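You operate a simulated robot arm through the tools that you are given. There is no shell and no other tool.

The job below is to be done with a simulated two-armed robot. You get a single attempt, and the scene is never put back.

Task
Band the wound white spool and start the grey one on the winder.
Fine: cord lever to OFF, white spool on the black disc, press the BAND pad; grey spool on the orange turntable, lever to FEED. The other spools stay. Where these are worked on the way, their far stop is far enough and under half their travel is too little: cord lever.

Only the result counts: the job must be done as asked and must still hold three seconds after the hand-in. Knocking over, shifting, dropping, spilling or breaking anything else fails it.

Robot
Two 7-joint arms with fingered hands on one trunk that stands fixed in place. Base frame: the origin is at the foot of the trunk, x ahead of it, y to its left, z up; the work surface is at about z = 812. Lengths are in mm, angles in rad, forces in N, time in s.
The left shoulder is at [30, 136, 1205], the right one opposite. Each reaches about 1253 mm from its shoulder. Payload 5 kg a hand.
The TCP of each hand is the grasp point between the finger pads, 42 mm short of the fingertips. In the tool frame z runs along the fingers and y along their closing line. The gripper opens to 208 mm; its body begins 119 mm behind the TCP. The gripper is a hand of 4 fingers: y runs from the thumb to the fingers, the wrist lies at [0, 0, -332] in the tool frame.
Orientation is that of the tool frame in the base frame, as [roll, pitch, yaw] about the fixed x, y, z axes, in that order (R = Rz(yaw) Ry(pitch) Rx(roll)). With the fingers straight down and closing along the base's y, the tool's x points along the base's -x, its y along +y and its z along -z.

Tools
- The arms move only by the tool send_rows. It takes "left_steps", "right_steps" or both (then of equal length, played together; a hand with none holds still); each is a list of rows, each a list of 2 entries, a list of its own where there are three numbers: the shift along the tool's x, y, z in mm, then the turn, a rotation vector about the tool's x, y, z in rad. In form: [[[x, y, z], [rx, ry, rz]], ...]. A call has 1 to 20 rows; each row is the pose to reach, as a shift and turn from the pose commanded when the call began, along the tool's axes at that moment. A row lasts 0.2 s, in which the tool goes at most 50 mm and 0.15 rad; a call with a longer step from one row to the next is refused whole. Where a pose cannot be reached the arm comes as near as it can. A force on the tool above 40 N (or 10 N above the force at the start of the call, whichever is more), or a blocked arm, ends the call early, and 0.2 s more pass. In this call time passes only in rows, and 0.2 s behind the last. The reply holds the time, the measured pose of the TCP, the force on the tool along the base axes, the opening and the grip force, in the units named above and with some noise, with the torque about the TCP (base axes, N m) and any sound that the robot's microphone picked up, and new pictures: "show" is both (left out), scene, wrist or none (wrist: the cameras of the hands that moved).
- Cameras (640 x 400 px; columns grow to the right, rows downward): "scene" is now at [23.3, -52.5, 1928]; the picture's right is [-0.68, -0.73, 0.00], its down [-0.58, 0.54, -0.61] and it looks along [0.44, -0.42, -0.79] (base axes); focal length 370 px, centre (320, 200). "left" rides on the left gripper at [-101, 0, -145] in its tool frame; the picture's right is [0.00, -1.00, 0.00], its down [0.82, 0.00, -0.57] and it looks along [0.57, 0.00, 0.82] (tool axes); focal length 261 px, centre (320, 200). "right" rides on the right gripper at [101, 0, -145] in its tool frame; the picture's right is [0.00, 1.00, 0.00], its down [-0.82, 0.00, -0.57] and it looks along [-0.57, 0.00, 0.82] (tool axes); focal length 261 px, centre (320, 200). There is no depth. A picture from a camera that has moved, and an enlarged one, comes with that camera's place and axes in the base frame and with its lens.
- slide_trunk(by): moves the trunk up (or, below 0, down) by that many mm; the arms and the scene camera ride with it, the base frame stays. It gives what a move gives, with no picture.
- finger_targets(finger1, finger2, finger3, thumb_bend, hand): sets how far each is bent, from 0 (flat) to 100 (curled in); at 30 the hand is open as for a grip, at 70 the pads meet at the TCP. One left out holds its place. A second passes; each finger stops where it meets its share of the squeeze, and holds until it gets a number again. It is the only way to open and close the hand. It gives what a move gives, with no picture; readings hold the bend of each and the force on the fingers (four entries, about 0 where the hand has none), thumb and palm.
- head_to(pan, tilt): turns the head with the scene camera to pan (to the left, within 2.496 rad either way) and tilt (down, from -0.506 to 1.204), counted from straight ahead of the robot. It gives what a move gives, and a new picture of the scene camera.
- close_up(camera, box): a new picture of the part [left, top, right, bottom] of that camera's present view, enlarged. No time passes.
- finish_job(): hands the job in; it is judged then, once.

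Nothing tells you positions but the pictures and the camera data. Unless the task says otherwise, let go and move clear before handing in.

The tools are called after "Emit:" as a command line: name --argument value ..., lists and objects as JSON in quotes. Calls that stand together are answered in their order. send_rows: Moves the arms, as the interface text tells. Its arguments: {"type":"object","properties":{"left_steps":{"type":"array","items":{"type":"array"}},"right_steps":{"type":"array","items":{"type":"array"}},"show":{"type":"string","enum":["both","scene","wrist","none"]}},"required":[]} The other tools are called the same way: slide_trunk (by) moves the trunk up or down; finger_targets (finger1, finger2, finger3, thumb_bend, hand) moves the fingers one by one; head_to (pan, tilt) turns the head that bears the scene camera; close_up (camera, box) takes an enlarged picture of a part of a camera's view; finish_job () hands the job in.

At the start:

```text
t: 0.0
left_tcp_pos: [741.1, -125.5, 1221.4]
left_ee_rot: [3.142, 0.001, 3.141]
left_ft_force: [0.3, 0.5, 0.4]
left_moment: [-0.01, -0.03, -0.04]
left_finger_gap: 207.9
left_grip_force: 0.1
left_shape: jaw
left_bend: [30.0, 30.0, 30.0, 30.0]
left_finger forces: [0.0, 0.1, 0.0, 0.1, 0.0, 0.0]
right_tcp_pos: [503.2, -628.6, 1169.8]
right_ee_rot: [-3.141, -0.001, -3.141]
right_ft_force: [1.7, 1.0, -0.2]
right_moment: [-0.01, -0.01, -0.03]
right_finger_gap: 208.2
right_grip_force: 0.1
right_shape: jaw
right_bend: [30.0, 30.0, 30.0, 30.0]
right_finger forces: [0.0, 0.0, 0.0, 0.0, 0.0, 0.0]
trunk travel left (down, up): [-225.0, 265.0]
head pan, tilt (commanded): [-0.754, 0.916]
```

scene: 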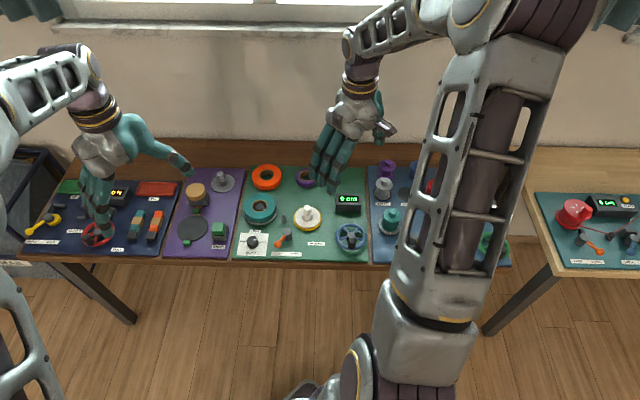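
right: 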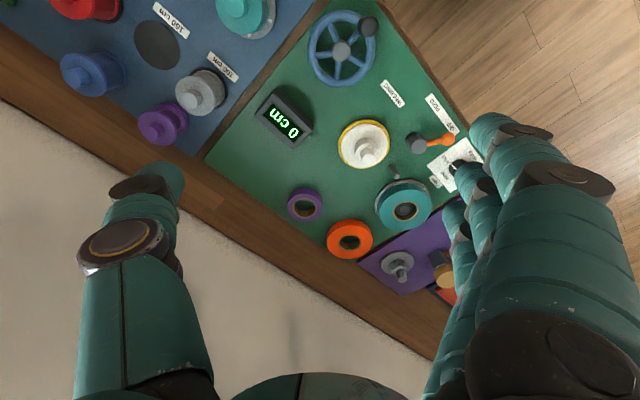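
left: 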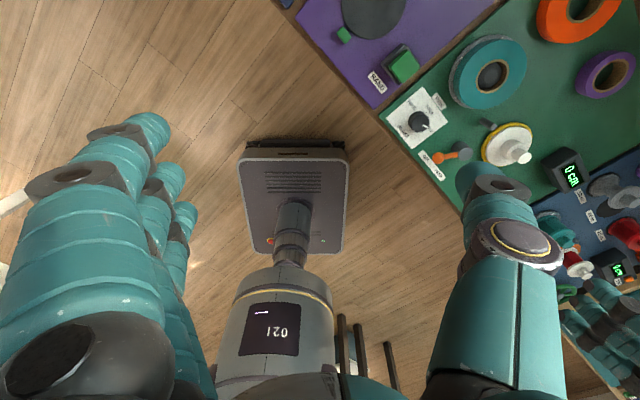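

I see a long bench along the right side of the robot with coloured boards (navy, purple, green, blue) and a second table with a teal board. I'll look closer before moving anything.

Emit:
close_up --camera "scene" --box '[160, 150, 380, 270]'

Emit:
close_up --camera "scene" --box '[340, 140, 540, 270]'

Emit:
close_up --camera "scene" --box '[10, 160, 200, 270]'

Emit:
close_up --camera "right" --box '[0, 0, 480, 300]'

Emit:
close_up --camera "left" --box '[280, 0, 640, 225]'

```text
2.91 times, centred on (270, 210) of scene
camera zoom: at [23.3, -52.5, 1928.0], right [-0.68, -0.73, 0.0], down [-0.58, 0.54, -0.61], along [0.44, -0.42, -0.79], focal length 1075 px, centre (466, 171)
```

zoom: 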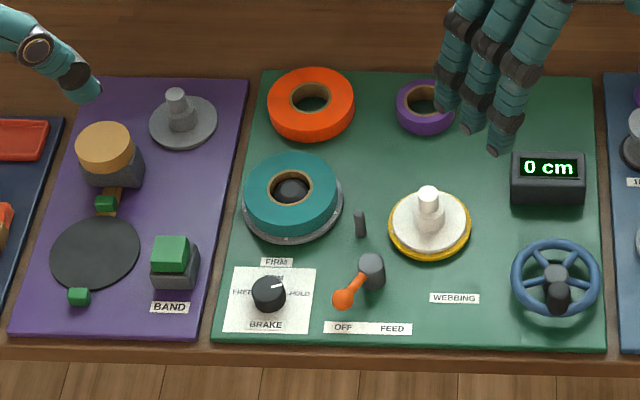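

```text
3.08 times, centred on (440, 205) of scene
camera zoom: at [23.3, -52.5, 1928.0], right [-0.68, -0.73, 0.0], down [-0.58, 0.54, -0.61], along [0.44, -0.42, -0.79], focal length 1137 px, centre (-49, 185)
```

zoom: 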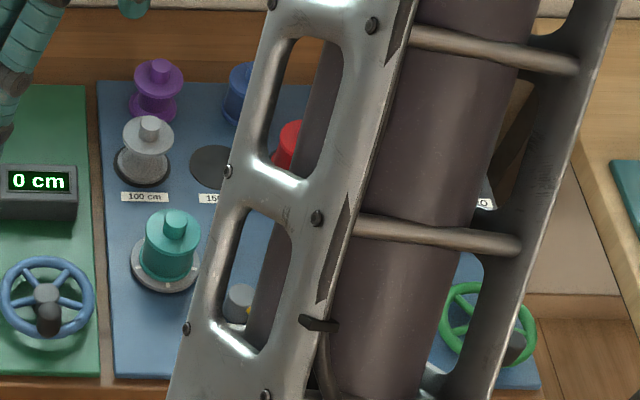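

```text
3.37 times, centred on (105, 215) of scene
camera zoom: at [23.3, -52.5, 1928.0], right [-0.68, -0.73, 0.0], down [-0.58, 0.54, -0.61], along [0.44, -0.42, -0.79], focal length 1245 px, centre (1044, 150)
```

zoom: 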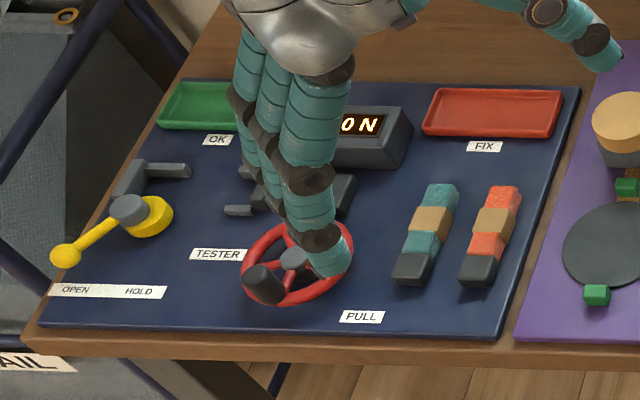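

```text
1.33 times, centred on (240, 150) of right
camera zoom: at [401.8, -628.4, 1313.6], right [0.0, 1.0, 0.0], down [0.82, 0.0, 0.57], along [0.57, 0.0, -0.82], focal length 348 px, centre (427, 267)
```

zoom: 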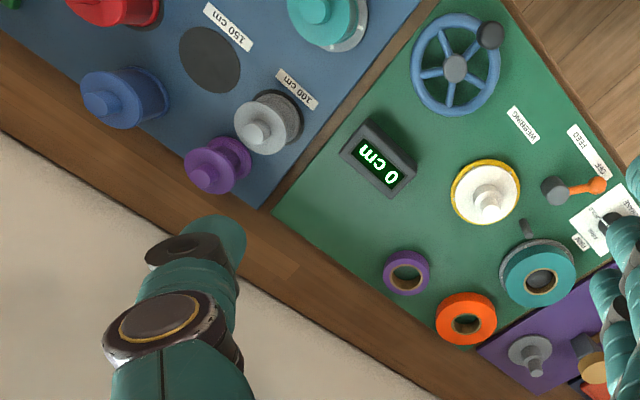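

```text
1.78 times, centred on (460, 112) of left
camera zoom: at [841.0, -124.3, 1367.0], right [0.0, -1.0, 0.0], down [-0.82, 0.0, 0.57], along [-0.57, 0.0, -0.82], focal length 463 px, centre (71, 356)
```

zoom: 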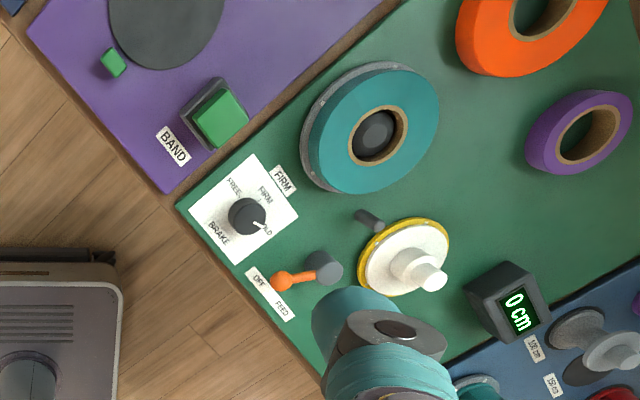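

The right forearm hides the blue board and I can't yet see an orange turntable or the cord lever. I'll turn the head and look at the second table and the blue board.

Emit:
head_to --pan -1.4 --tilt 0.85

Emit:
close_up --camera "scene" --box '[0, 100, 320, 300]'

Emit:
close_up --camera "scene" --box '[320, 100, 640, 300]'

```text
t: 1.0
left_tcp_pos: [742.9, -126.0, 1221.5]
left_ee_rot: [-3.141, -0.002, -3.14]
left_ft_force: [0.0, 0.2, 0.4]
left_moment: [0.01, 0.0, 0.03]
left_finger_gap: 207.9
left_grip_force: 0.1
left_shape: jaw
left_bend: [30.0, 30.0, 30.0, 30.0]
left_finger forces: [0.0, 0.0, 0.0, 0.0, 0.0, 0.0]
right_tcp_pos: [503.5, -629.0, 1168.7]
right_ee_rot: [3.142, 0.001, 3.141]
right_ft_force: [-0.2, 0.1, -1.1]
right_moment: [-0.04, -0.02, -0.01]
right_finger_gap: 207.9
right_grip_force: 0.1
right_shape: jaw
right_bend: [30.0, 30.0, 30.0, 30.0]
right_finger forces: [0.0, 0.0, 0.0, 0.0, 0.1, 0.1]
trunk travel left (down, up): [-225.0, 265.0]
head pan, tilt (commanded): [-1.4, 0.85]
camera scene: at [-17.6, -78.4, 1933.1], right [-0.99, -0.17, 0.0], down [-0.13, 0.74, -0.66], along [0.11, -0.65, -0.75], focal length 370 px, centre (320, 200)
```

scene: 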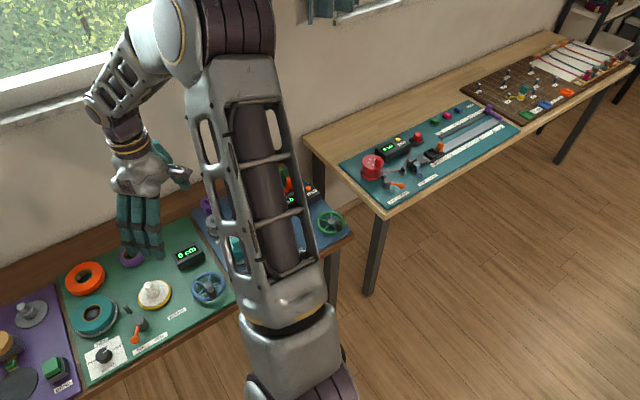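

```text
2.00 times, centred on (160, 200) of scene
camera zoom: at [-17.6, -78.4, 1933.1], right [-0.99, -0.17, 0.0], down [-0.13, 0.74, -0.66], along [0.11, -0.65, -0.75], focal length 739 px, centre (640, 200)
```

zoom: 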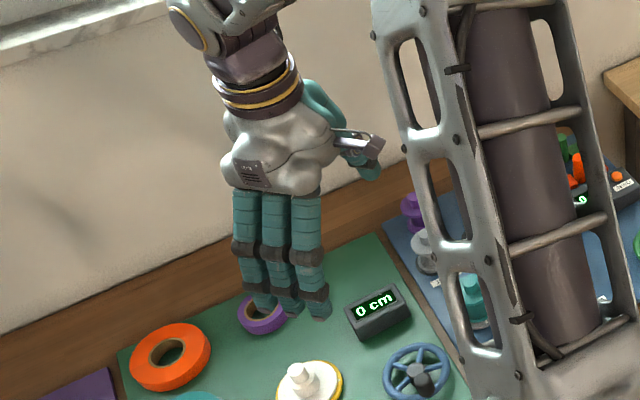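

```text
2.00 times, centred on (480, 200) of scene
camera zoom: at [-17.6, -78.4, 1933.1], right [-0.99, -0.17, 0.0], down [-0.13, 0.74, -0.66], along [0.11, -0.65, -0.75], focal length 739 px, centre (0, 200)
```

zoom: 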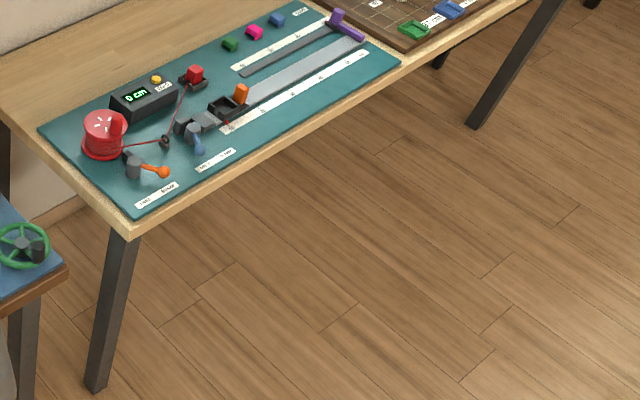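

Green board centre is at about (640, -540), with the bench running diagonally; the blue board is at about (325, -965), hidden behind the right forearm. I'll shift the right hand back and up so its camera shows the blue board.

Emit:
send_rows --right_steps '[[[30, -15, -10], [0, 0, 0]], [[60, -30, -20], [0, 0, 0]], [[90, -45, -30], [0, 0, 0]], [[120, -60, -40], [0, 0, 0]], [[150, -75, -50], [0, 0, 0]], [[180, -90, -60], [0, 0, 0]], [[210, -105, -70], [0, 0, 0]]]'

```text
t: 2.6
left_tcp_pos: [741.6, -124.8, 1221.7]
left_ee_rot: [3.141, 0.0, 3.142]
left_ft_force: [-0.6, 0.3, 0.0]
left_moment: [0.02, -0.07, 0.03]
left_finger_gap: 207.7
left_grip_force: 0.0
left_shape: jaw
left_bend: [30.0, 30.0, 30.0, 30.0]
left_finger forces: [0.0, 0.0, 0.0, 0.0, 0.0, 0.1]
right_tcp_pos: [291.7, -733.5, 1238.7]
right_ee_rot: [3.141, 0.002, -3.141]
right_ft_force: [-0.8, 0.5, -0.2]
right_moment: [-0.01, -0.03, 0.01]
right_finger_gap: 207.9
right_grip_force: 0.0
right_shape: jaw
right_bend: [30.0, 30.0, 30.0, 30.0]
right_finger forces: [0.1, 0.0, 0.0, 0.0, 0.0, 0.0]
trunk travel left (down, up): [-225.0, 265.0]
head pan, tilt (commanded): [-1.4, 0.85]
camera scene: at [-19.1, -78.7, 1933.1], right [-0.99, -0.17, 0.0], down [-0.13, 0.74, -0.66], along [0.11, -0.65, -0.75], focal length 370 px, centre (320, 200)
camera right: at [190.9, -733.9, 1383.7], right [0.0, 1.0, 0.0], down [0.82, 0.0, 0.57], along [0.57, 0.0, -0.82], focal length 261 px, centre (320, 200)
```

scene: 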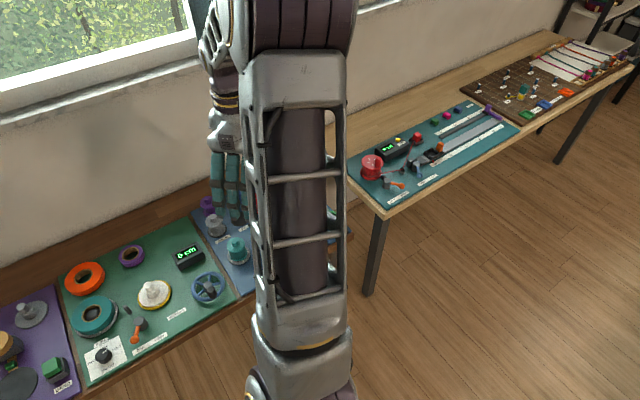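
right: 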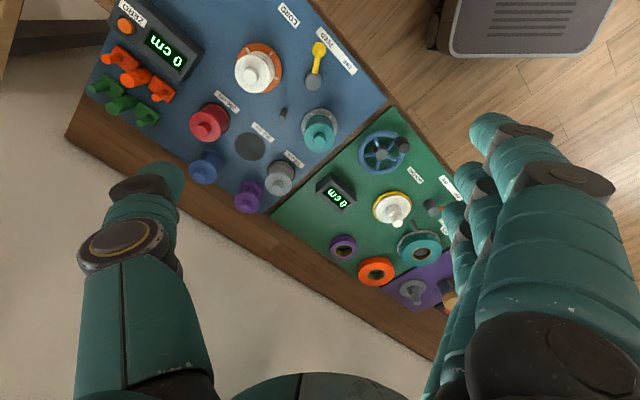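

Emit:
close_up --camera "right" --box '[70, 0, 390, 200]'

Emit:
close_up --camera "right" --box '[210, 20, 370, 120]'

Emit:
close_up --camera "right" --box '[180, 90, 340, 220]'

Emit:
close_up --camera "right" --box '[320, 120, 480, 300]'

```text
2.00 times, centred on (230, 100) of right
camera zoom: at [190.9, -733.9, 1383.7], right [0.0, 1.0, 0.0], down [0.82, 0.0, 0.57], along [0.57, 0.0, -0.82], focal length 521 px, centre (500, 400)
```

zoom: 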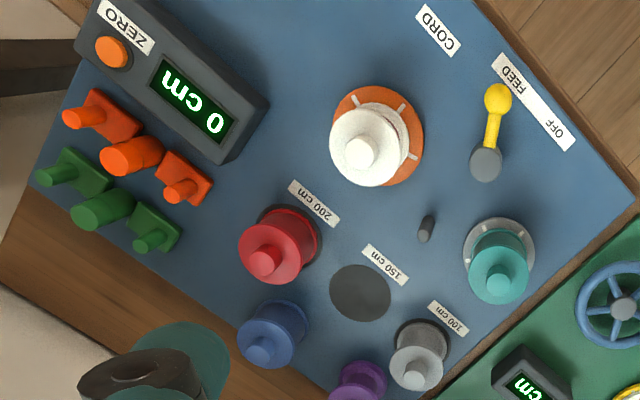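

```text
4.00 times, centred on (290, 70) of right
camera zoom: at [190.9, -733.9, 1383.7], right [0.0, 1.0, 0.0], down [0.82, 0.0, 0.57], along [0.57, 0.0, -0.82], focal length 1043 px, centre (440, 720)
```

zoom: 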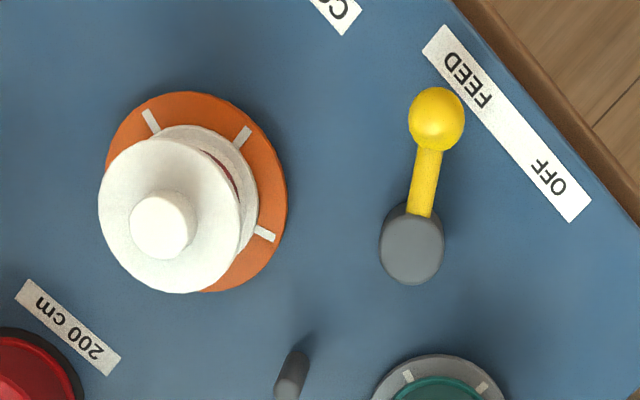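

```text
3.08 times, centred on (260, 155) of right
camera zoom: at [190.9, -733.9, 1383.7], right [0.0, 1.0, 0.0], down [0.82, 0.0, 0.57], along [0.57, 0.0, -0.82], focal length 802 px, centre (505, 338)
```

zoom: 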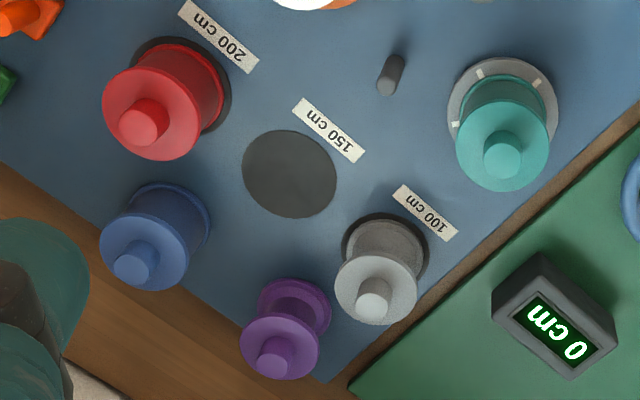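

```text
2.22 times, centred on (400, 210) of right
camera zoom: at [190.9, -733.9, 1383.7], right [0.0, 1.0, 0.0], down [0.82, 0.0, 0.57], along [0.57, 0.0, -0.82], focal length 579 px, centre (142, 178)
```

zoom: 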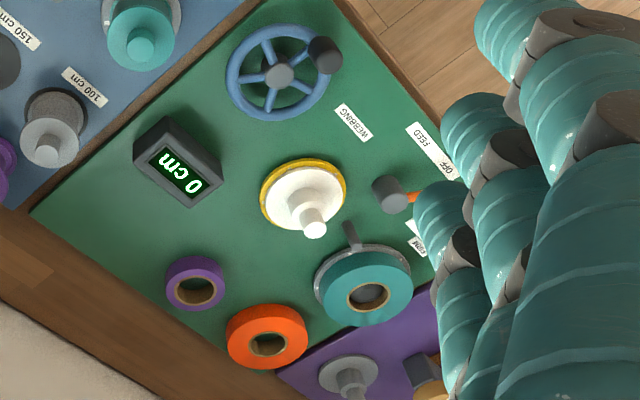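

The blue board carries the CORD winder: a white spool on an orange turntable at about (269, -850), with the yellow lever at FEED (pivot ≈ (288, -747), ball ≈ (235, -735)). The grey spool is on the 100 cm mark, and the black banding disc and BAND pad are on the purple board near (857, -223). I'll move the left arm aside and shape the right hand into a pointing finger.

Emit:
finger_targets --hand "right" --finger1 100 --finger2 65 --finger3 100 --thumb_bend 30

Emit:
send_rows --left_steps '[[[20, 40, 0], [0, 0, 0]], [[40, 80, 0], [0, 0, 0]], [[60, 120, 0], [0, 0, 0]], [[80, 160, 0], [0, 0, 0]], [[100, 200, 0], [0, 0, 0]], [[120, 240, 0], [0, 0, 0]], [[140, 280, 0], [0, 0, 0]], [[160, 320, 0], [0, 0, 0]], [[180, 360, 0], [0, 0, 0]]]' --show "both"

Emit:
close_up --camera "right" --box '[0, 0, 640, 400]'

Emit:
head_to --pan -0.55 --tilt 0.85

Emit:
close_up --camera "scene" --box '[160, 130, 360, 270]'

```text
t: 3.6
left_tcp_pos: [742.2, -126.1, 1220.9]
left_ee_rot: [3.141, 0.001, -3.141]
left_ft_force: [0.5, 0.4, 0.7]
left_moment: [-0.03, -0.01, 0.0]
left_finger_gap: 207.8
left_grip_force: 0.0
left_shape: jaw
left_bend: [30.0, 30.0, 30.0, 30.0]
left_finger forces: [0.1, 0.1, 0.0, 0.1, 0.0, 0.0]
right_tcp_pos: [292.5, -734.0, 1239.8]
right_ee_rot: [-3.141, -0.001, 3.141]
right_ft_force: [-0.3, 0.8, 0.0]
right_moment: [-0.03, 0.04, 0.01]
right_finger_gap: 104.7
right_grip_force: 0.0
right_shape: fingers
right_bend: [100.0, 65.0, 100.0, 30.0]
right_finger forces: [0.1, 0.0, 0.0, 0.0, 0.0, 0.0]
trunk travel left (down, up): [-225.0, 265.0]
head pan, tilt (commanded): [-1.4, 0.85]
```

```text
t: 5.6
left_tcp_pos: [559.6, 235.0, 1221.7]
left_ee_rot: [-3.14, 0.001, -3.14]
left_ft_force: [-0.6, 0.3, 0.6]
left_moment: [-0.08, -0.07, -0.04]
left_finger_gap: 207.6
left_grip_force: 0.1
left_shape: jaw
left_bend: [30.0, 30.0, 30.0, 30.0]
left_finger forces: [0.1, 0.0, 0.1, 0.0, 0.0, 0.0]
right_tcp_pos: [289.7, -732.5, 1240.5]
right_ee_rot: [-3.139, -0.001, 3.139]
right_ft_force: [0.0, 1.1, 1.2]
right_moment: [-0.1, -0.09, -0.02]
right_finger_gap: 104.5
right_grip_force: 0.0
right_shape: fingers
right_bend: [100.0, 65.0, 100.0, 30.0]
right_finger forces: [0.0, 0.0, 0.0, 0.1, 0.1, 0.0]
trunk travel left (down, up): [-225.0, 265.0]
head pan, tilt (commanded): [-1.4, 0.85]
camera scene: at [-19.4, -75.9, 1933.2], right [-0.99, -0.17, 0.0], down [-0.13, 0.74, -0.66], along [0.11, -0.65, -0.75], focal length 370 px, centre (320, 200)
camera left: at [660.2, 237.3, 1367.6], right [0.0, -1.0, 0.0], down [-0.82, 0.0, 0.57], along [-0.57, 0.0, -0.82], focal length 261 px, centre (320, 200)
```

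scene: 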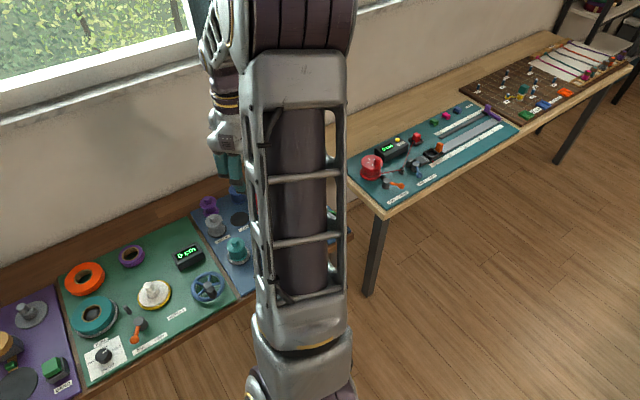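
left: 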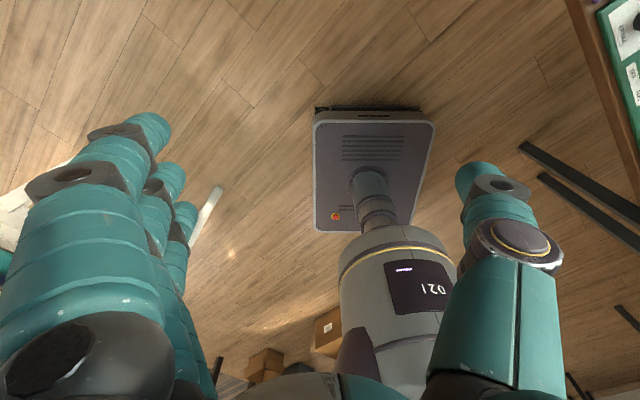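

```text
1.00 times, centred on (320, 200) of right (not enlarged: the box is as wide or as high as the picture)
camera zoom: at [189.8, -732.1, 1384.9], right [0.01, 1.0, 0.0], down [0.82, 0.0, 0.57], along [0.57, 0.0, -0.82], focal length 261 px, centre (320, 200)
```

zoom: 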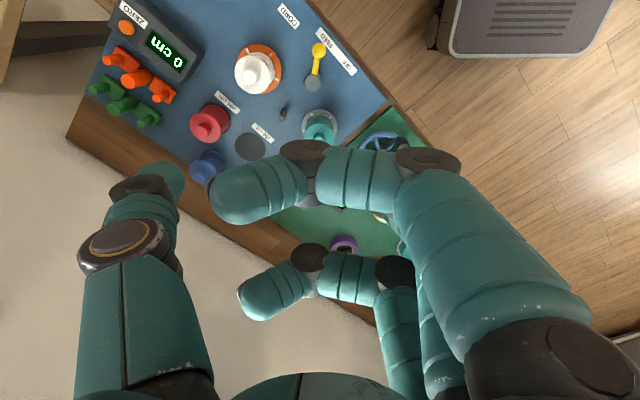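

```text
t: 6.8
left_tcp_pos: [560.8, 233.7, 1221.8]
left_ee_rot: [3.14, -0.001, -3.141]
left_ft_force: [0.9, 0.1, 0.1]
left_moment: [0.03, 0.0, 0.02]
left_finger_gap: 207.8
left_grip_force: 0.0
left_shape: jaw
left_bend: [30.0, 30.0, 30.0, 30.0]
left_finger forces: [0.0, 0.0, 0.0, 0.1, 0.0, 0.0]
right_tcp_pos: [293.1, -734.8, 1237.8]
right_ee_rot: [3.14, 0.0, -3.14]
right_ft_force: [0.8, -0.4, -0.9]
right_moment: [0.0, -0.01, -0.04]
right_finger_gap: 104.7
right_grip_force: 0.0
right_shape: fingers
right_bend: [100.0, 65.0, 100.0, 30.0]
right_finger forces: [0.0, 0.0, 0.0, 0.1, 0.0, 0.0]
trunk travel left (down, up): [-225.0, 265.0]
head pan, tilt (commanded): [-0.55, 0.85]
camera scene: at [35.7, -42.6, 1933.1], right [-0.52, -0.85, 0.0], down [-0.64, 0.39, -0.66], along [0.56, -0.34, -0.75], focal length 370 px, centre (320, 200)
```

scene: 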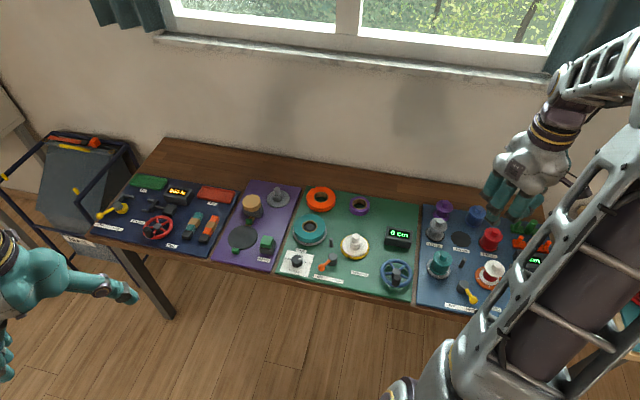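

```text
2.86 times, centred on (260, 200) of scene
camera zoom: at [35.7, -42.6, 1933.1], right [-0.52, -0.85, 0.0], down [-0.64, 0.39, -0.66], along [0.56, -0.34, -0.75], focal length 1056 px, centre (491, 200)
```

zoom: 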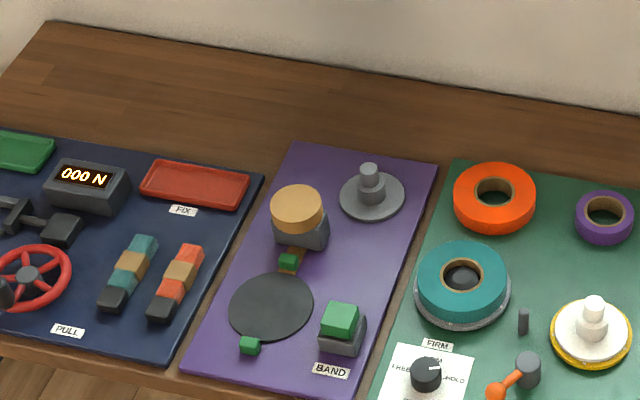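

From this head pose I see all boards well. Let me zoom on the blue board.

Emit:
close_up --camera "scene" --box '[410, 190, 570, 310]'

Emit:
close_up --camera "scene" --box '[210, 170, 310, 280]'

```text
3.33 times, centred on (490, 250) of scene
camera zoom: at [35.7, -42.6, 1933.1], right [-0.52, -0.85, 0.0], down [-0.64, 0.39, -0.66], along [0.56, -0.34, -0.75], focal length 1232 px, centre (-247, 33)
```

zoom: 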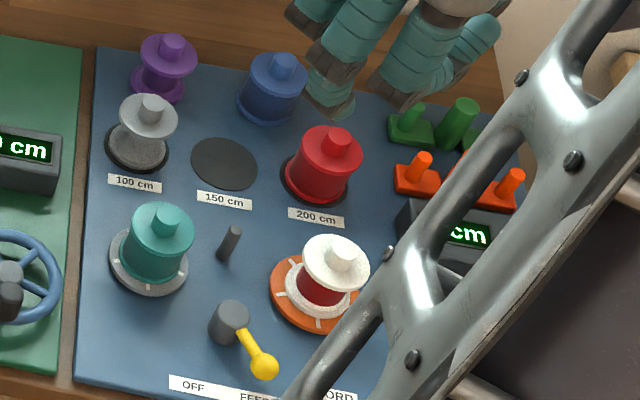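

```text
3.64 times, centred on (260, 225) of scene
camera zoom: at [35.7, -42.6, 1933.1], right [-0.52, -0.85, 0.0], down [-0.64, 0.39, -0.66], along [0.56, -0.34, -0.75], focal length 1344 px, centre (538, 109)
```

zoom: 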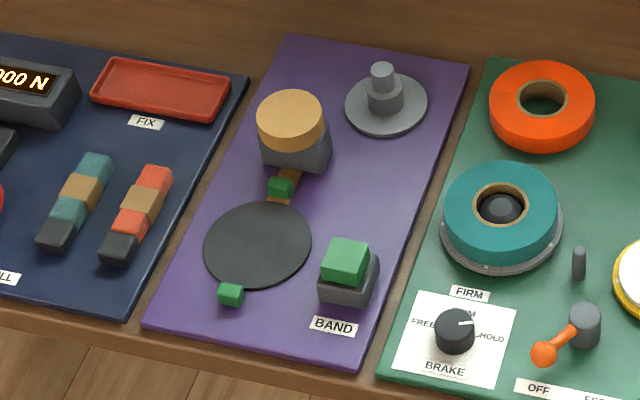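

Now the layout is clear: white spool with red cord on the orange turntable, yellow lever at FEED with its ball around (238, -735, 847), grey spool on the 100 cm mark. I'll turn the right hand square to the bench, bring it over the lever area with the pointing finger, and look.

Emit:
finger_targets --hand "right" --finger2 70

Emit:
send_rows --right_steps '[[[15, -7, 40], [0, 0, 0.122]], [[30, -14, 80], [0, 0, 0.244]], [[45, -21, 120], [0, 0, 0.366]], [[60, -28, 160], [0, 0, 0.489]], [[75, -35, 200], [0, 0, 0.611]], [[90, -41, 240], [0, 0, 0.733]]]'

Emit:
close_up --camera "scene" --box '[380, 170, 580, 320]'

```text
t: 7.8
left_tcp_pos: [561.4, 235.3, 1221.5]
left_ee_rot: [-3.14, 0.002, 3.141]
left_ft_force: [0.4, -0.3, 0.4]
left_moment: [0.01, 0.02, -0.03]
left_finger_gap: 208.1
left_grip_force: 0.1
left_shape: jaw
left_bend: [30.0, 30.0, 30.0, 30.0]
left_finger forces: [0.0, 0.0, 0.1, 0.1, 0.0, 0.0]
right_tcp_pos: [292.4, -733.8, 1238.9]
right_ee_rot: [-3.141, -0.002, -3.142]
right_ft_force: [-0.6, -0.4, -0.1]
right_moment: [-0.02, -0.05, -0.02]
right_finger_gap: 104.6
right_grip_force: 0.1
right_shape: fingers
right_bend: [100.0, 70.0, 100.0, 30.0]
right_finger forces: [0.0, 0.0, 0.0, 0.1, 0.1, 0.1]
trunk travel left (down, up): [-225.0, 265.0]
head pan, tilt (commanded): [-0.55, 0.85]
```

```text
t: 9.2
left_tcp_pos: [560.7, 232.9, 1220.8]
left_ee_rot: [3.139, -0.001, -3.141]
left_ft_force: [0.0, -1.2, 1.1]
left_moment: [0.15, 0.01, -0.03]
left_finger_gap: 207.8
left_grip_force: 0.1
left_shape: jaw
left_bend: [30.0, 30.0, 30.0, 30.0]
left_finger forces: [0.0, 0.1, 0.0, 0.1, 0.0, 0.1]
right_tcp_pos: [202.2, -776.6, 998.4]
right_ee_rot: [-3.141, 0.0, 2.407]
right_ft_force: [0.3, -1.5, 0.7]
right_moment: [0.15, 0.0, 0.04]
right_finger_gap: 104.6
right_grip_force: 0.1
right_shape: fingers
right_bend: [100.0, 70.0, 100.0, 30.0]
right_finger forces: [0.0, 0.1, 0.0, 0.1, 0.1, 0.0]
trunk travel left (down, up): [-225.0, 265.0]
head pan, tilt (commanded): [-0.55, 0.85]
camera scene: at [35.3, -44.6, 1933.0], right [-0.52, -0.85, 0.0], down [-0.64, 0.39, -0.66], along [0.56, -0.34, -0.75], focal length 370 px, centre (320, 200)
camera right: at [128.4, -709.2, 1142.0], right [0.67, 0.74, 0.0], down [0.61, -0.55, 0.57], along [0.42, -0.38, -0.82], focal length 261 px, centre (320, 200)
```

scene: 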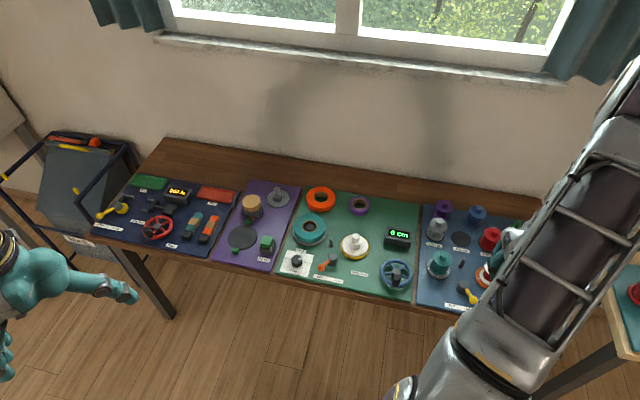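
right: 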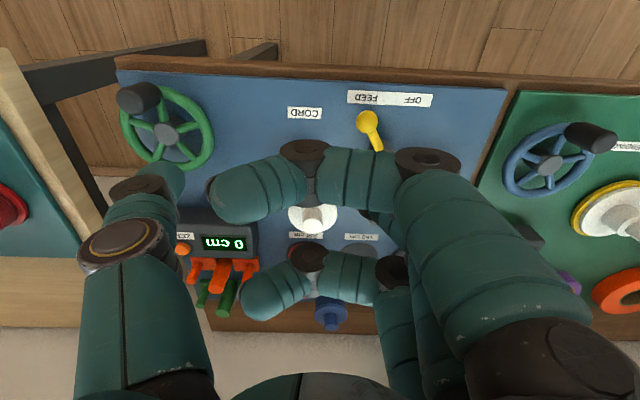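

```text
2.67 times, centred on (480, 245) of scene
camera zoom: at [35.3, -44.6, 1933.0], right [-0.52, -0.85, 0.0], down [-0.64, 0.39, -0.66], along [0.56, -0.34, -0.75], focal length 986 px, centre (-107, 80)
```

zoom: 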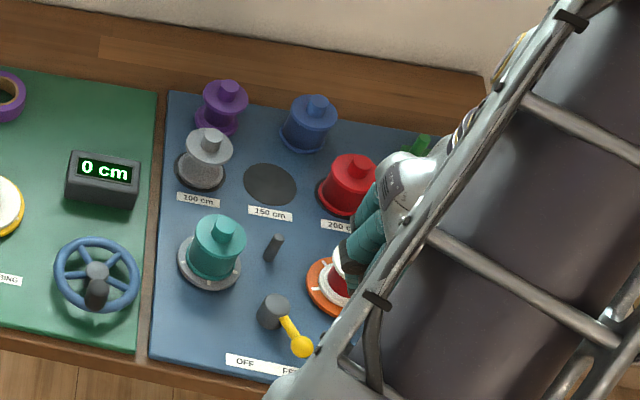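

The pointing finger sits about 55 mm short of the yellow ball along the push direction, with clearance to the white spool. I'll descend to lever height beside it.

Emit:
send_rows --right_steps '[[[2, 0, 35], [0, 0, 0]], [[4, 0, 70], [0, 0, 0]], [[6, 0, 100], [0, 0, 0]], [[6, 0, 124], [0, 0, 0]]]'

Emit:
close_up --camera "scene" --box '[400, 190, 560, 320]'

```text
t: 10.2
left_tcp_pos: [561.5, 233.1, 1221.2]
left_ee_rot: [-3.141, -0.002, -3.14]
left_ft_force: [0.9, 0.0, 0.6]
left_moment: [0.05, 0.0, 0.0]
left_finger_gap: 208.1
left_grip_force: 0.1
left_shape: jaw
left_bend: [30.0, 30.0, 30.0, 30.0]
left_finger forces: [0.1, 0.0, 0.0, 0.0, 0.0, 0.1]
right_tcp_pos: [197.7, -771.7, 873.1]
right_ee_rot: [3.141, 0.0, 2.409]
right_ft_force: [-0.2, -0.6, 0.5]
right_moment: [0.1, -0.02, 0.0]
right_finger_gap: 104.7
right_grip_force: 0.0
right_shape: fingers
right_bend: [100.0, 70.0, 100.0, 30.0]
right_finger forces: [0.0, 0.1, 0.1, 0.0, 0.0, 0.0]
trunk travel left (down, up): [-225.0, 265.0]
head pan, tilt (commanded): [-0.55, 0.85]
camera scene: at [35.8, -43.6, 1933.0], right [-0.52, -0.85, 0.0], down [-0.64, 0.39, -0.66], along [0.56, -0.34, -0.75], focal length 370 px, centre (320, 200)
camera right: at [123.9, -704.3, 1018.5], right [0.67, 0.74, 0.0], down [0.61, -0.55, 0.57], along [0.42, -0.38, -0.82], focal length 261 px, centre (320, 200)
```

scene: 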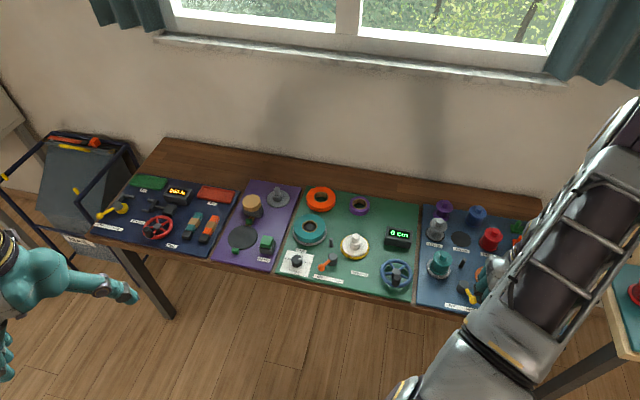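
right: 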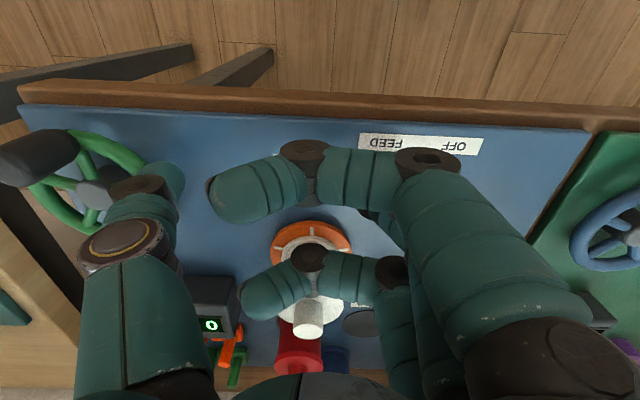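

```text
3.08 times, centred on (480, 255) of scene
camera zoom: at [35.8, -43.6, 1933.0], right [-0.52, -0.85, 0.0], down [-0.64, 0.39, -0.66], along [0.56, -0.34, -0.75], focal length 1137 px, centre (-172, 31)
```

zoom: 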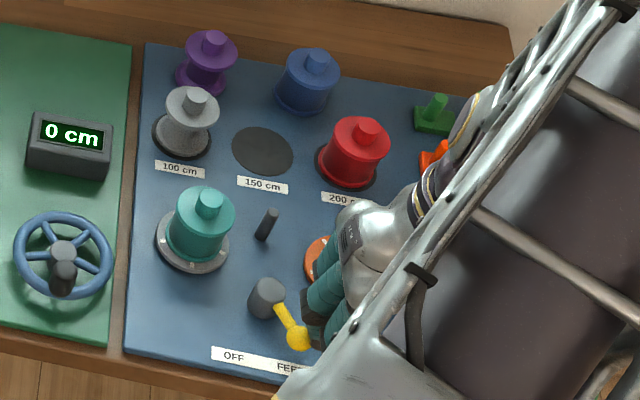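

The finger is beside the lever at ball height. I'll push along the tool's +y toward OFF in small steps.

Emit:
send_rows --right_steps '[[[0, 12, 0], [0, 0, 0]], [[0, 22, 0], [0, 0, 0]], [[0, 30, 0], [0, 0, 0]], [[0, 38, 0], [0, 0, 0]], [[0, 46, 0], [0, 0, 0]], [[0, 54, 0], [0, 0, 0]], [[0, 60, 0], [0, 0, 0]]]'

Emit:
close_up --camera "scene" --box '[400, 190, 560, 320]'

```text
t: 11.8
left_tcp_pos: [561.0, 234.1, 1220.9]
left_ee_rot: [-3.14, -0.001, 3.141]
left_ft_force: [-0.6, 0.1, 0.2]
left_moment: [-0.02, 0.05, 0.0]
left_finger_gap: 207.9
left_grip_force: 0.0
left_shape: jaw
left_bend: [30.0, 30.0, 30.0, 30.0]
left_finger forces: [0.0, 0.1, 0.0, 0.1, 0.0, 0.0]
right_tcp_pos: [238.7, -725.9, 875.3]
right_ee_rot: [-3.141, -0.001, 2.409]
right_ft_force: [-0.9, -2.1, 1.6]
right_moment: [-0.01, -0.04, 0.0]
right_finger_gap: 104.7
right_grip_force: 1.0
right_shape: fingers
right_bend: [100.0, 70.0, 100.0, 30.0]
right_finger forces: [0.1, 1.9, 0.0, 0.1, 0.0, 0.0]
trunk travel left (down, up): [-225.0, 265.0]
head pan, tilt (commanded): [-0.55, 0.85]
camera scene: at [35.5, -42.0, 1933.1], right [-0.52, -0.85, 0.0], down [-0.64, 0.39, -0.66], along [0.56, -0.34, -0.75], focal length 370 px, centre (320, 200)
camera right: at [163.6, -657.8, 1019.6], right [0.67, 0.74, 0.0], down [0.61, -0.55, 0.57], along [0.42, -0.38, -0.82], focal length 261 px, centre (320, 200)
```

scene: 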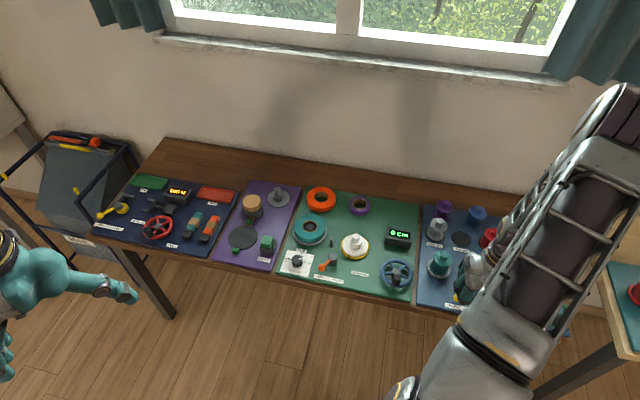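
right: 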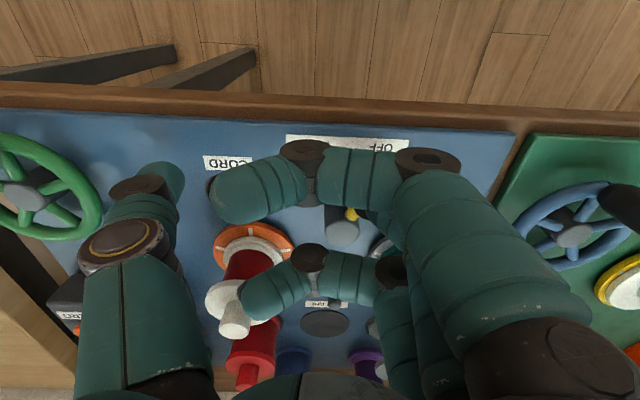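

```text
3.08 times, centred on (480, 255) of scene
camera zoom: at [35.5, -42.0, 1933.1], right [-0.52, -0.85, 0.0], down [-0.64, 0.39, -0.66], along [0.56, -0.34, -0.75], focal length 1137 px, centre (-172, 31)
```

zoom: 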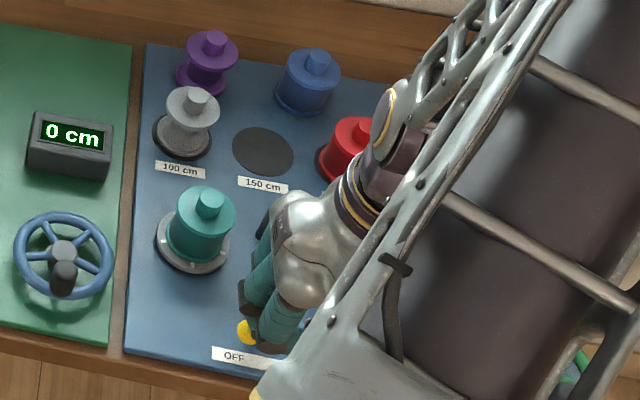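

The ball has swung round to about the OFF mark. I'll nudge further until the stop is felt.

Emit:
send_rows --right_steps '[[[0, 5, 0], [0, 0, 0]], [[0, 10, 0], [0, 0, 0]], [[0, 15, 0], [0, 0, 0]]]'

Emit:
close_up --camera "scene" --box '[400, 190, 560, 320]'

```text
t: 12.6
left_tcp_pos: [560.7, 235.5, 1221.8]
left_ee_rot: [3.141, 0.001, -3.14]
left_ft_force: [0.5, 0.1, 0.2]
left_moment: [-0.02, 0.0, 0.01]
left_finger_gap: 207.7
left_grip_force: 0.0
left_shape: jaw
left_bend: [30.0, 30.0, 30.0, 30.0]
left_finger forces: [0.0, 0.1, 0.0, 0.0, 0.0, 0.0]
right_tcp_pos: [247.4, -715.0, 874.4]
right_ee_rot: [3.142, -0.001, 2.408]
right_ft_force: [-4.0, -1.1, 2.7]
right_moment: [-0.01, 0.01, 0.01]
right_finger_gap: 104.6
right_grip_force: 1.8
right_shape: fingers
right_bend: [100.0, 71.0, 100.0, 30.0]
right_finger forces: [0.1, 4.6, 0.0, 0.1, 0.1, 0.0]
trunk travel left (down, up): [-225.0, 265.0]
head pan, tilt (commanded): [-0.55, 0.85]
camera scene: at [35.2, -42.0, 1933.1], right [-0.52, -0.85, 0.0], down [-0.64, 0.39, -0.66], along [0.56, -0.34, -0.75], focal length 370 px, centre (320, 200)
camera right: at [173.0, -647.2, 1019.7], right [0.67, 0.74, 0.0], down [0.61, -0.55, 0.57], along [0.42, -0.38, -0.82], focal length 261 px, centre (320, 200)
```

scene: 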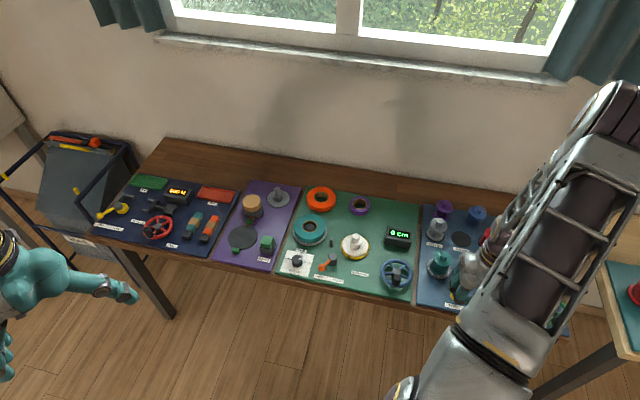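
right: 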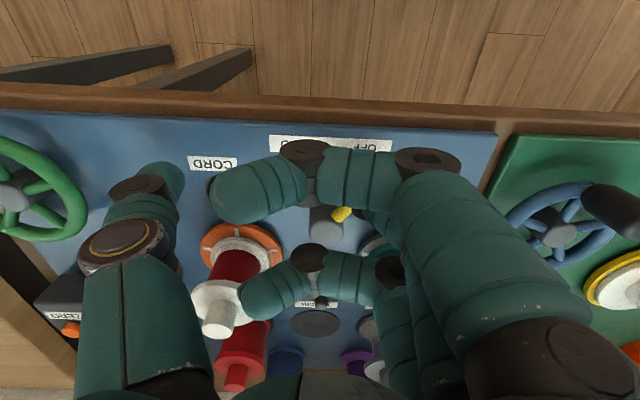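

```text
3.08 times, centred on (480, 255) of scene
camera zoom: at [35.2, -42.0, 1933.1], right [-0.52, -0.85, 0.0], down [-0.64, 0.39, -0.66], along [0.56, -0.34, -0.75], focal length 1137 px, centre (-172, 31)
```

zoom: 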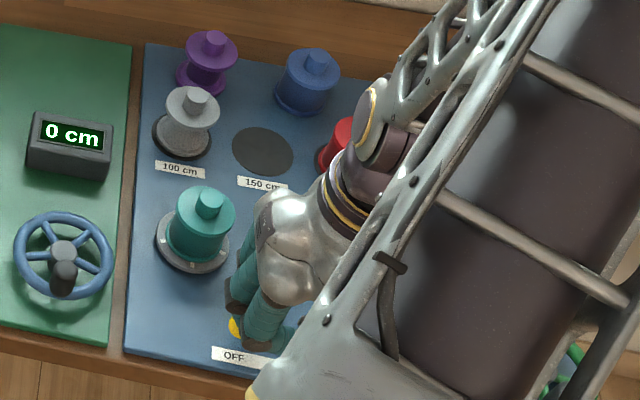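

Emit:
send_rows --right_steps '[[[0, 4, 0], [0, 0, 0]], [[0, 8, 0], [0, 0, 0]], [[0, 12, 0], [0, 0, 0]]]' --show "wrist"

Emit:
close_up --camera "scene" --box '[400, 190, 560, 320]'

```text
t: 13.4
left_tcp_pos: [561.9, 234.5, 1222.1]
left_ee_rot: [3.141, 0.0, -3.141]
left_ft_force: [-0.1, 0.0, 0.3]
left_moment: [0.03, 0.02, -0.02]
left_finger_gap: 207.9
left_grip_force: 0.0
left_shape: jaw
left_bend: [30.0, 30.0, 30.0, 30.0]
left_finger forces: [0.1, 0.1, 0.0, 0.0, 0.0, 0.0]
right_tcp_pos: [254.8, -704.5, 873.8]
right_ee_rot: [3.141, -0.002, 2.409]
right_ft_force: [-9.1, -2.2, 5.4]
right_moment: [0.02, 0.16, 0.04]
right_finger_gap: 104.7
right_grip_force: 5.4
right_shape: fingers
right_bend: [100.0, 72.0, 100.0, 30.0]
right_finger forces: [0.0, 11.0, 0.0, 0.1, 0.0, 0.0]
trunk travel left (down, up): [-225.0, 265.0]
head pan, tilt (commanded): [-0.55, 0.85]
camera right: at [181.0, -637.8, 1019.8], right [0.67, 0.74, 0.0], down [0.61, -0.55, 0.57], along [0.42, -0.38, -0.82], focal length 261 px, centre (320, 200)
```

right: 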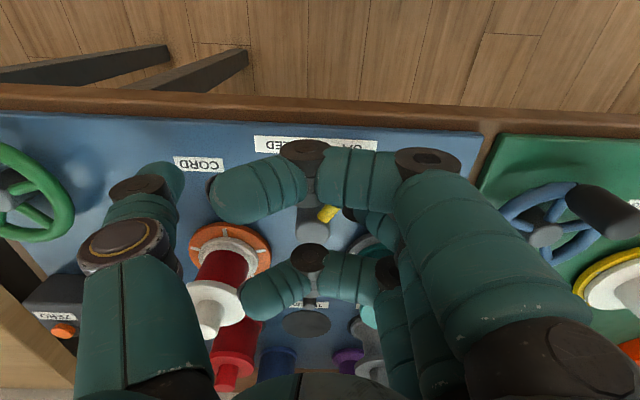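

```text
3.08 times, centred on (480, 255) of scene
camera zoom: at [34.6, -41.8, 1933.1], right [-0.52, -0.85, 0.0], down [-0.64, 0.39, -0.66], along [0.56, -0.35, -0.75], focal length 1137 px, centre (-172, 31)
```

zoom: 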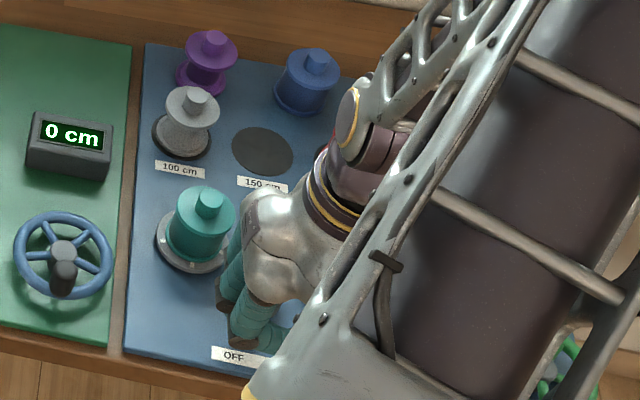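

Force has risen to about 11 N, so the stop seems reached. I'll back off and lift to check the lever.

Emit:
send_rows --right_steps '[[[0, -15, 0], [0, 0, 0]], [[0, -30, 0], [0, 0, 0]], [[0, -40, -30], [0, 0, 0]], [[0, -40, -75], [0, 0, 0]], [[0, -40, -120], [0, 0, 0]], [[0, -40, -160], [0, 0, 0]]]'

Emit:
close_up --camera "scene" --box '[400, 190, 560, 320]'

Emit:
close_up --camera "right" --box '[200, 60, 460, 240]'

```text
t: 14.8
left_tcp_pos: [562.0, 236.6, 1221.5]
left_ee_rot: [3.141, 0.001, 3.141]
left_ft_force: [-0.9, 0.3, 0.2]
left_moment: [-0.1, 0.02, -0.03]
left_finger_gap: 207.9
left_grip_force: 0.0
left_shape: jaw
left_bend: [30.0, 30.0, 30.0, 30.0]
left_finger forces: [0.0, 0.0, 0.0, 0.0, 0.1, 0.0]
right_tcp_pos: [229.7, -733.5, 1037.2]
right_ee_rot: [3.141, -0.002, 2.41]
right_ft_force: [-0.4, 1.4, -1.0]
right_moment: [-0.13, -0.02, -0.02]
right_finger_gap: 104.5
right_grip_force: 0.1
right_shape: fingers
right_bend: [100.0, 70.0, 100.0, 30.0]
right_finger forces: [0.1, 0.0, 0.0, 0.0, 0.0, 0.1]
trunk travel left (down, up): [-225.0, 265.0]
head pan, tilt (commanded): [-0.55, 0.85]
camera scene: at [35.2, -40.2, 1933.2], right [-0.52, -0.85, 0.0], down [-0.64, 0.39, -0.66], along [0.56, -0.35, -0.75], focal length 370 px, centre (320, 200)
camera right: at [154.0, -666.0, 1181.2], right [0.67, 0.74, 0.0], down [0.61, -0.55, 0.57], along [0.42, -0.38, -0.82], focal length 261 px, centre (320, 200)
```

scene: 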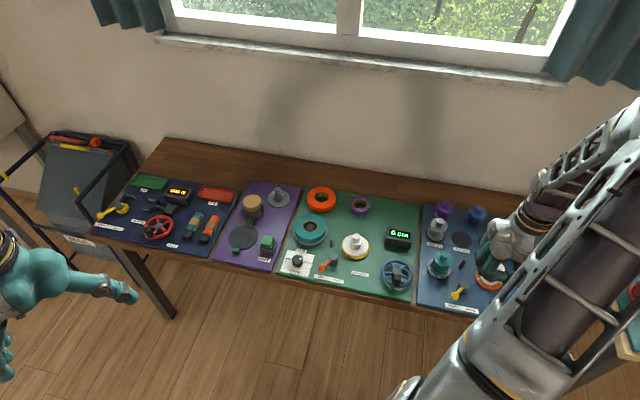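
right: 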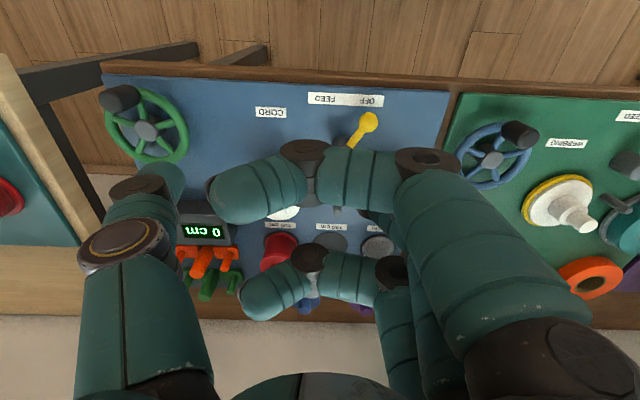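

```text
3.08 times, centred on (480, 255) of scene
camera zoom: at [35.2, -40.2, 1933.2], right [-0.52, -0.85, 0.0], down [-0.64, 0.39, -0.66], along [0.56, -0.35, -0.75], focal length 1137 px, centre (-172, 31)
```

zoom: 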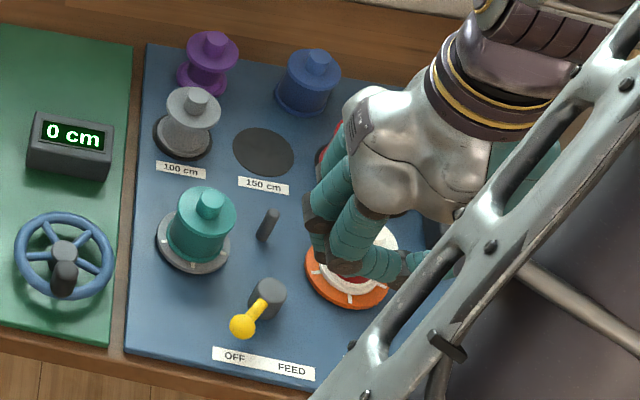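

```text
2.22 times, centred on (330, 150) of right
camera zoom: at [154.0, -666.0, 1181.2], right [0.67, 0.74, 0.0], down [0.61, -0.55, 0.57], along [0.42, -0.38, -0.82], focal length 579 px, centre (298, 311)
```

zoom: 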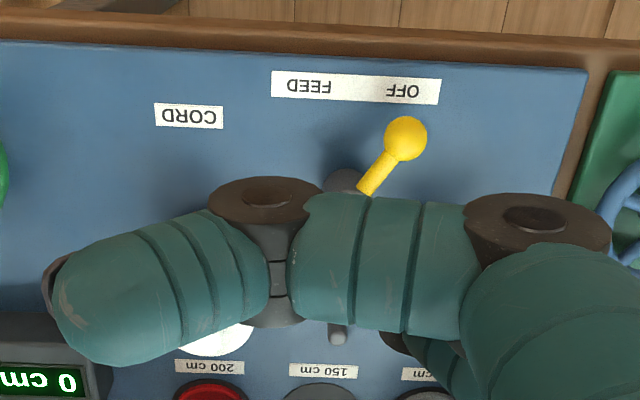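

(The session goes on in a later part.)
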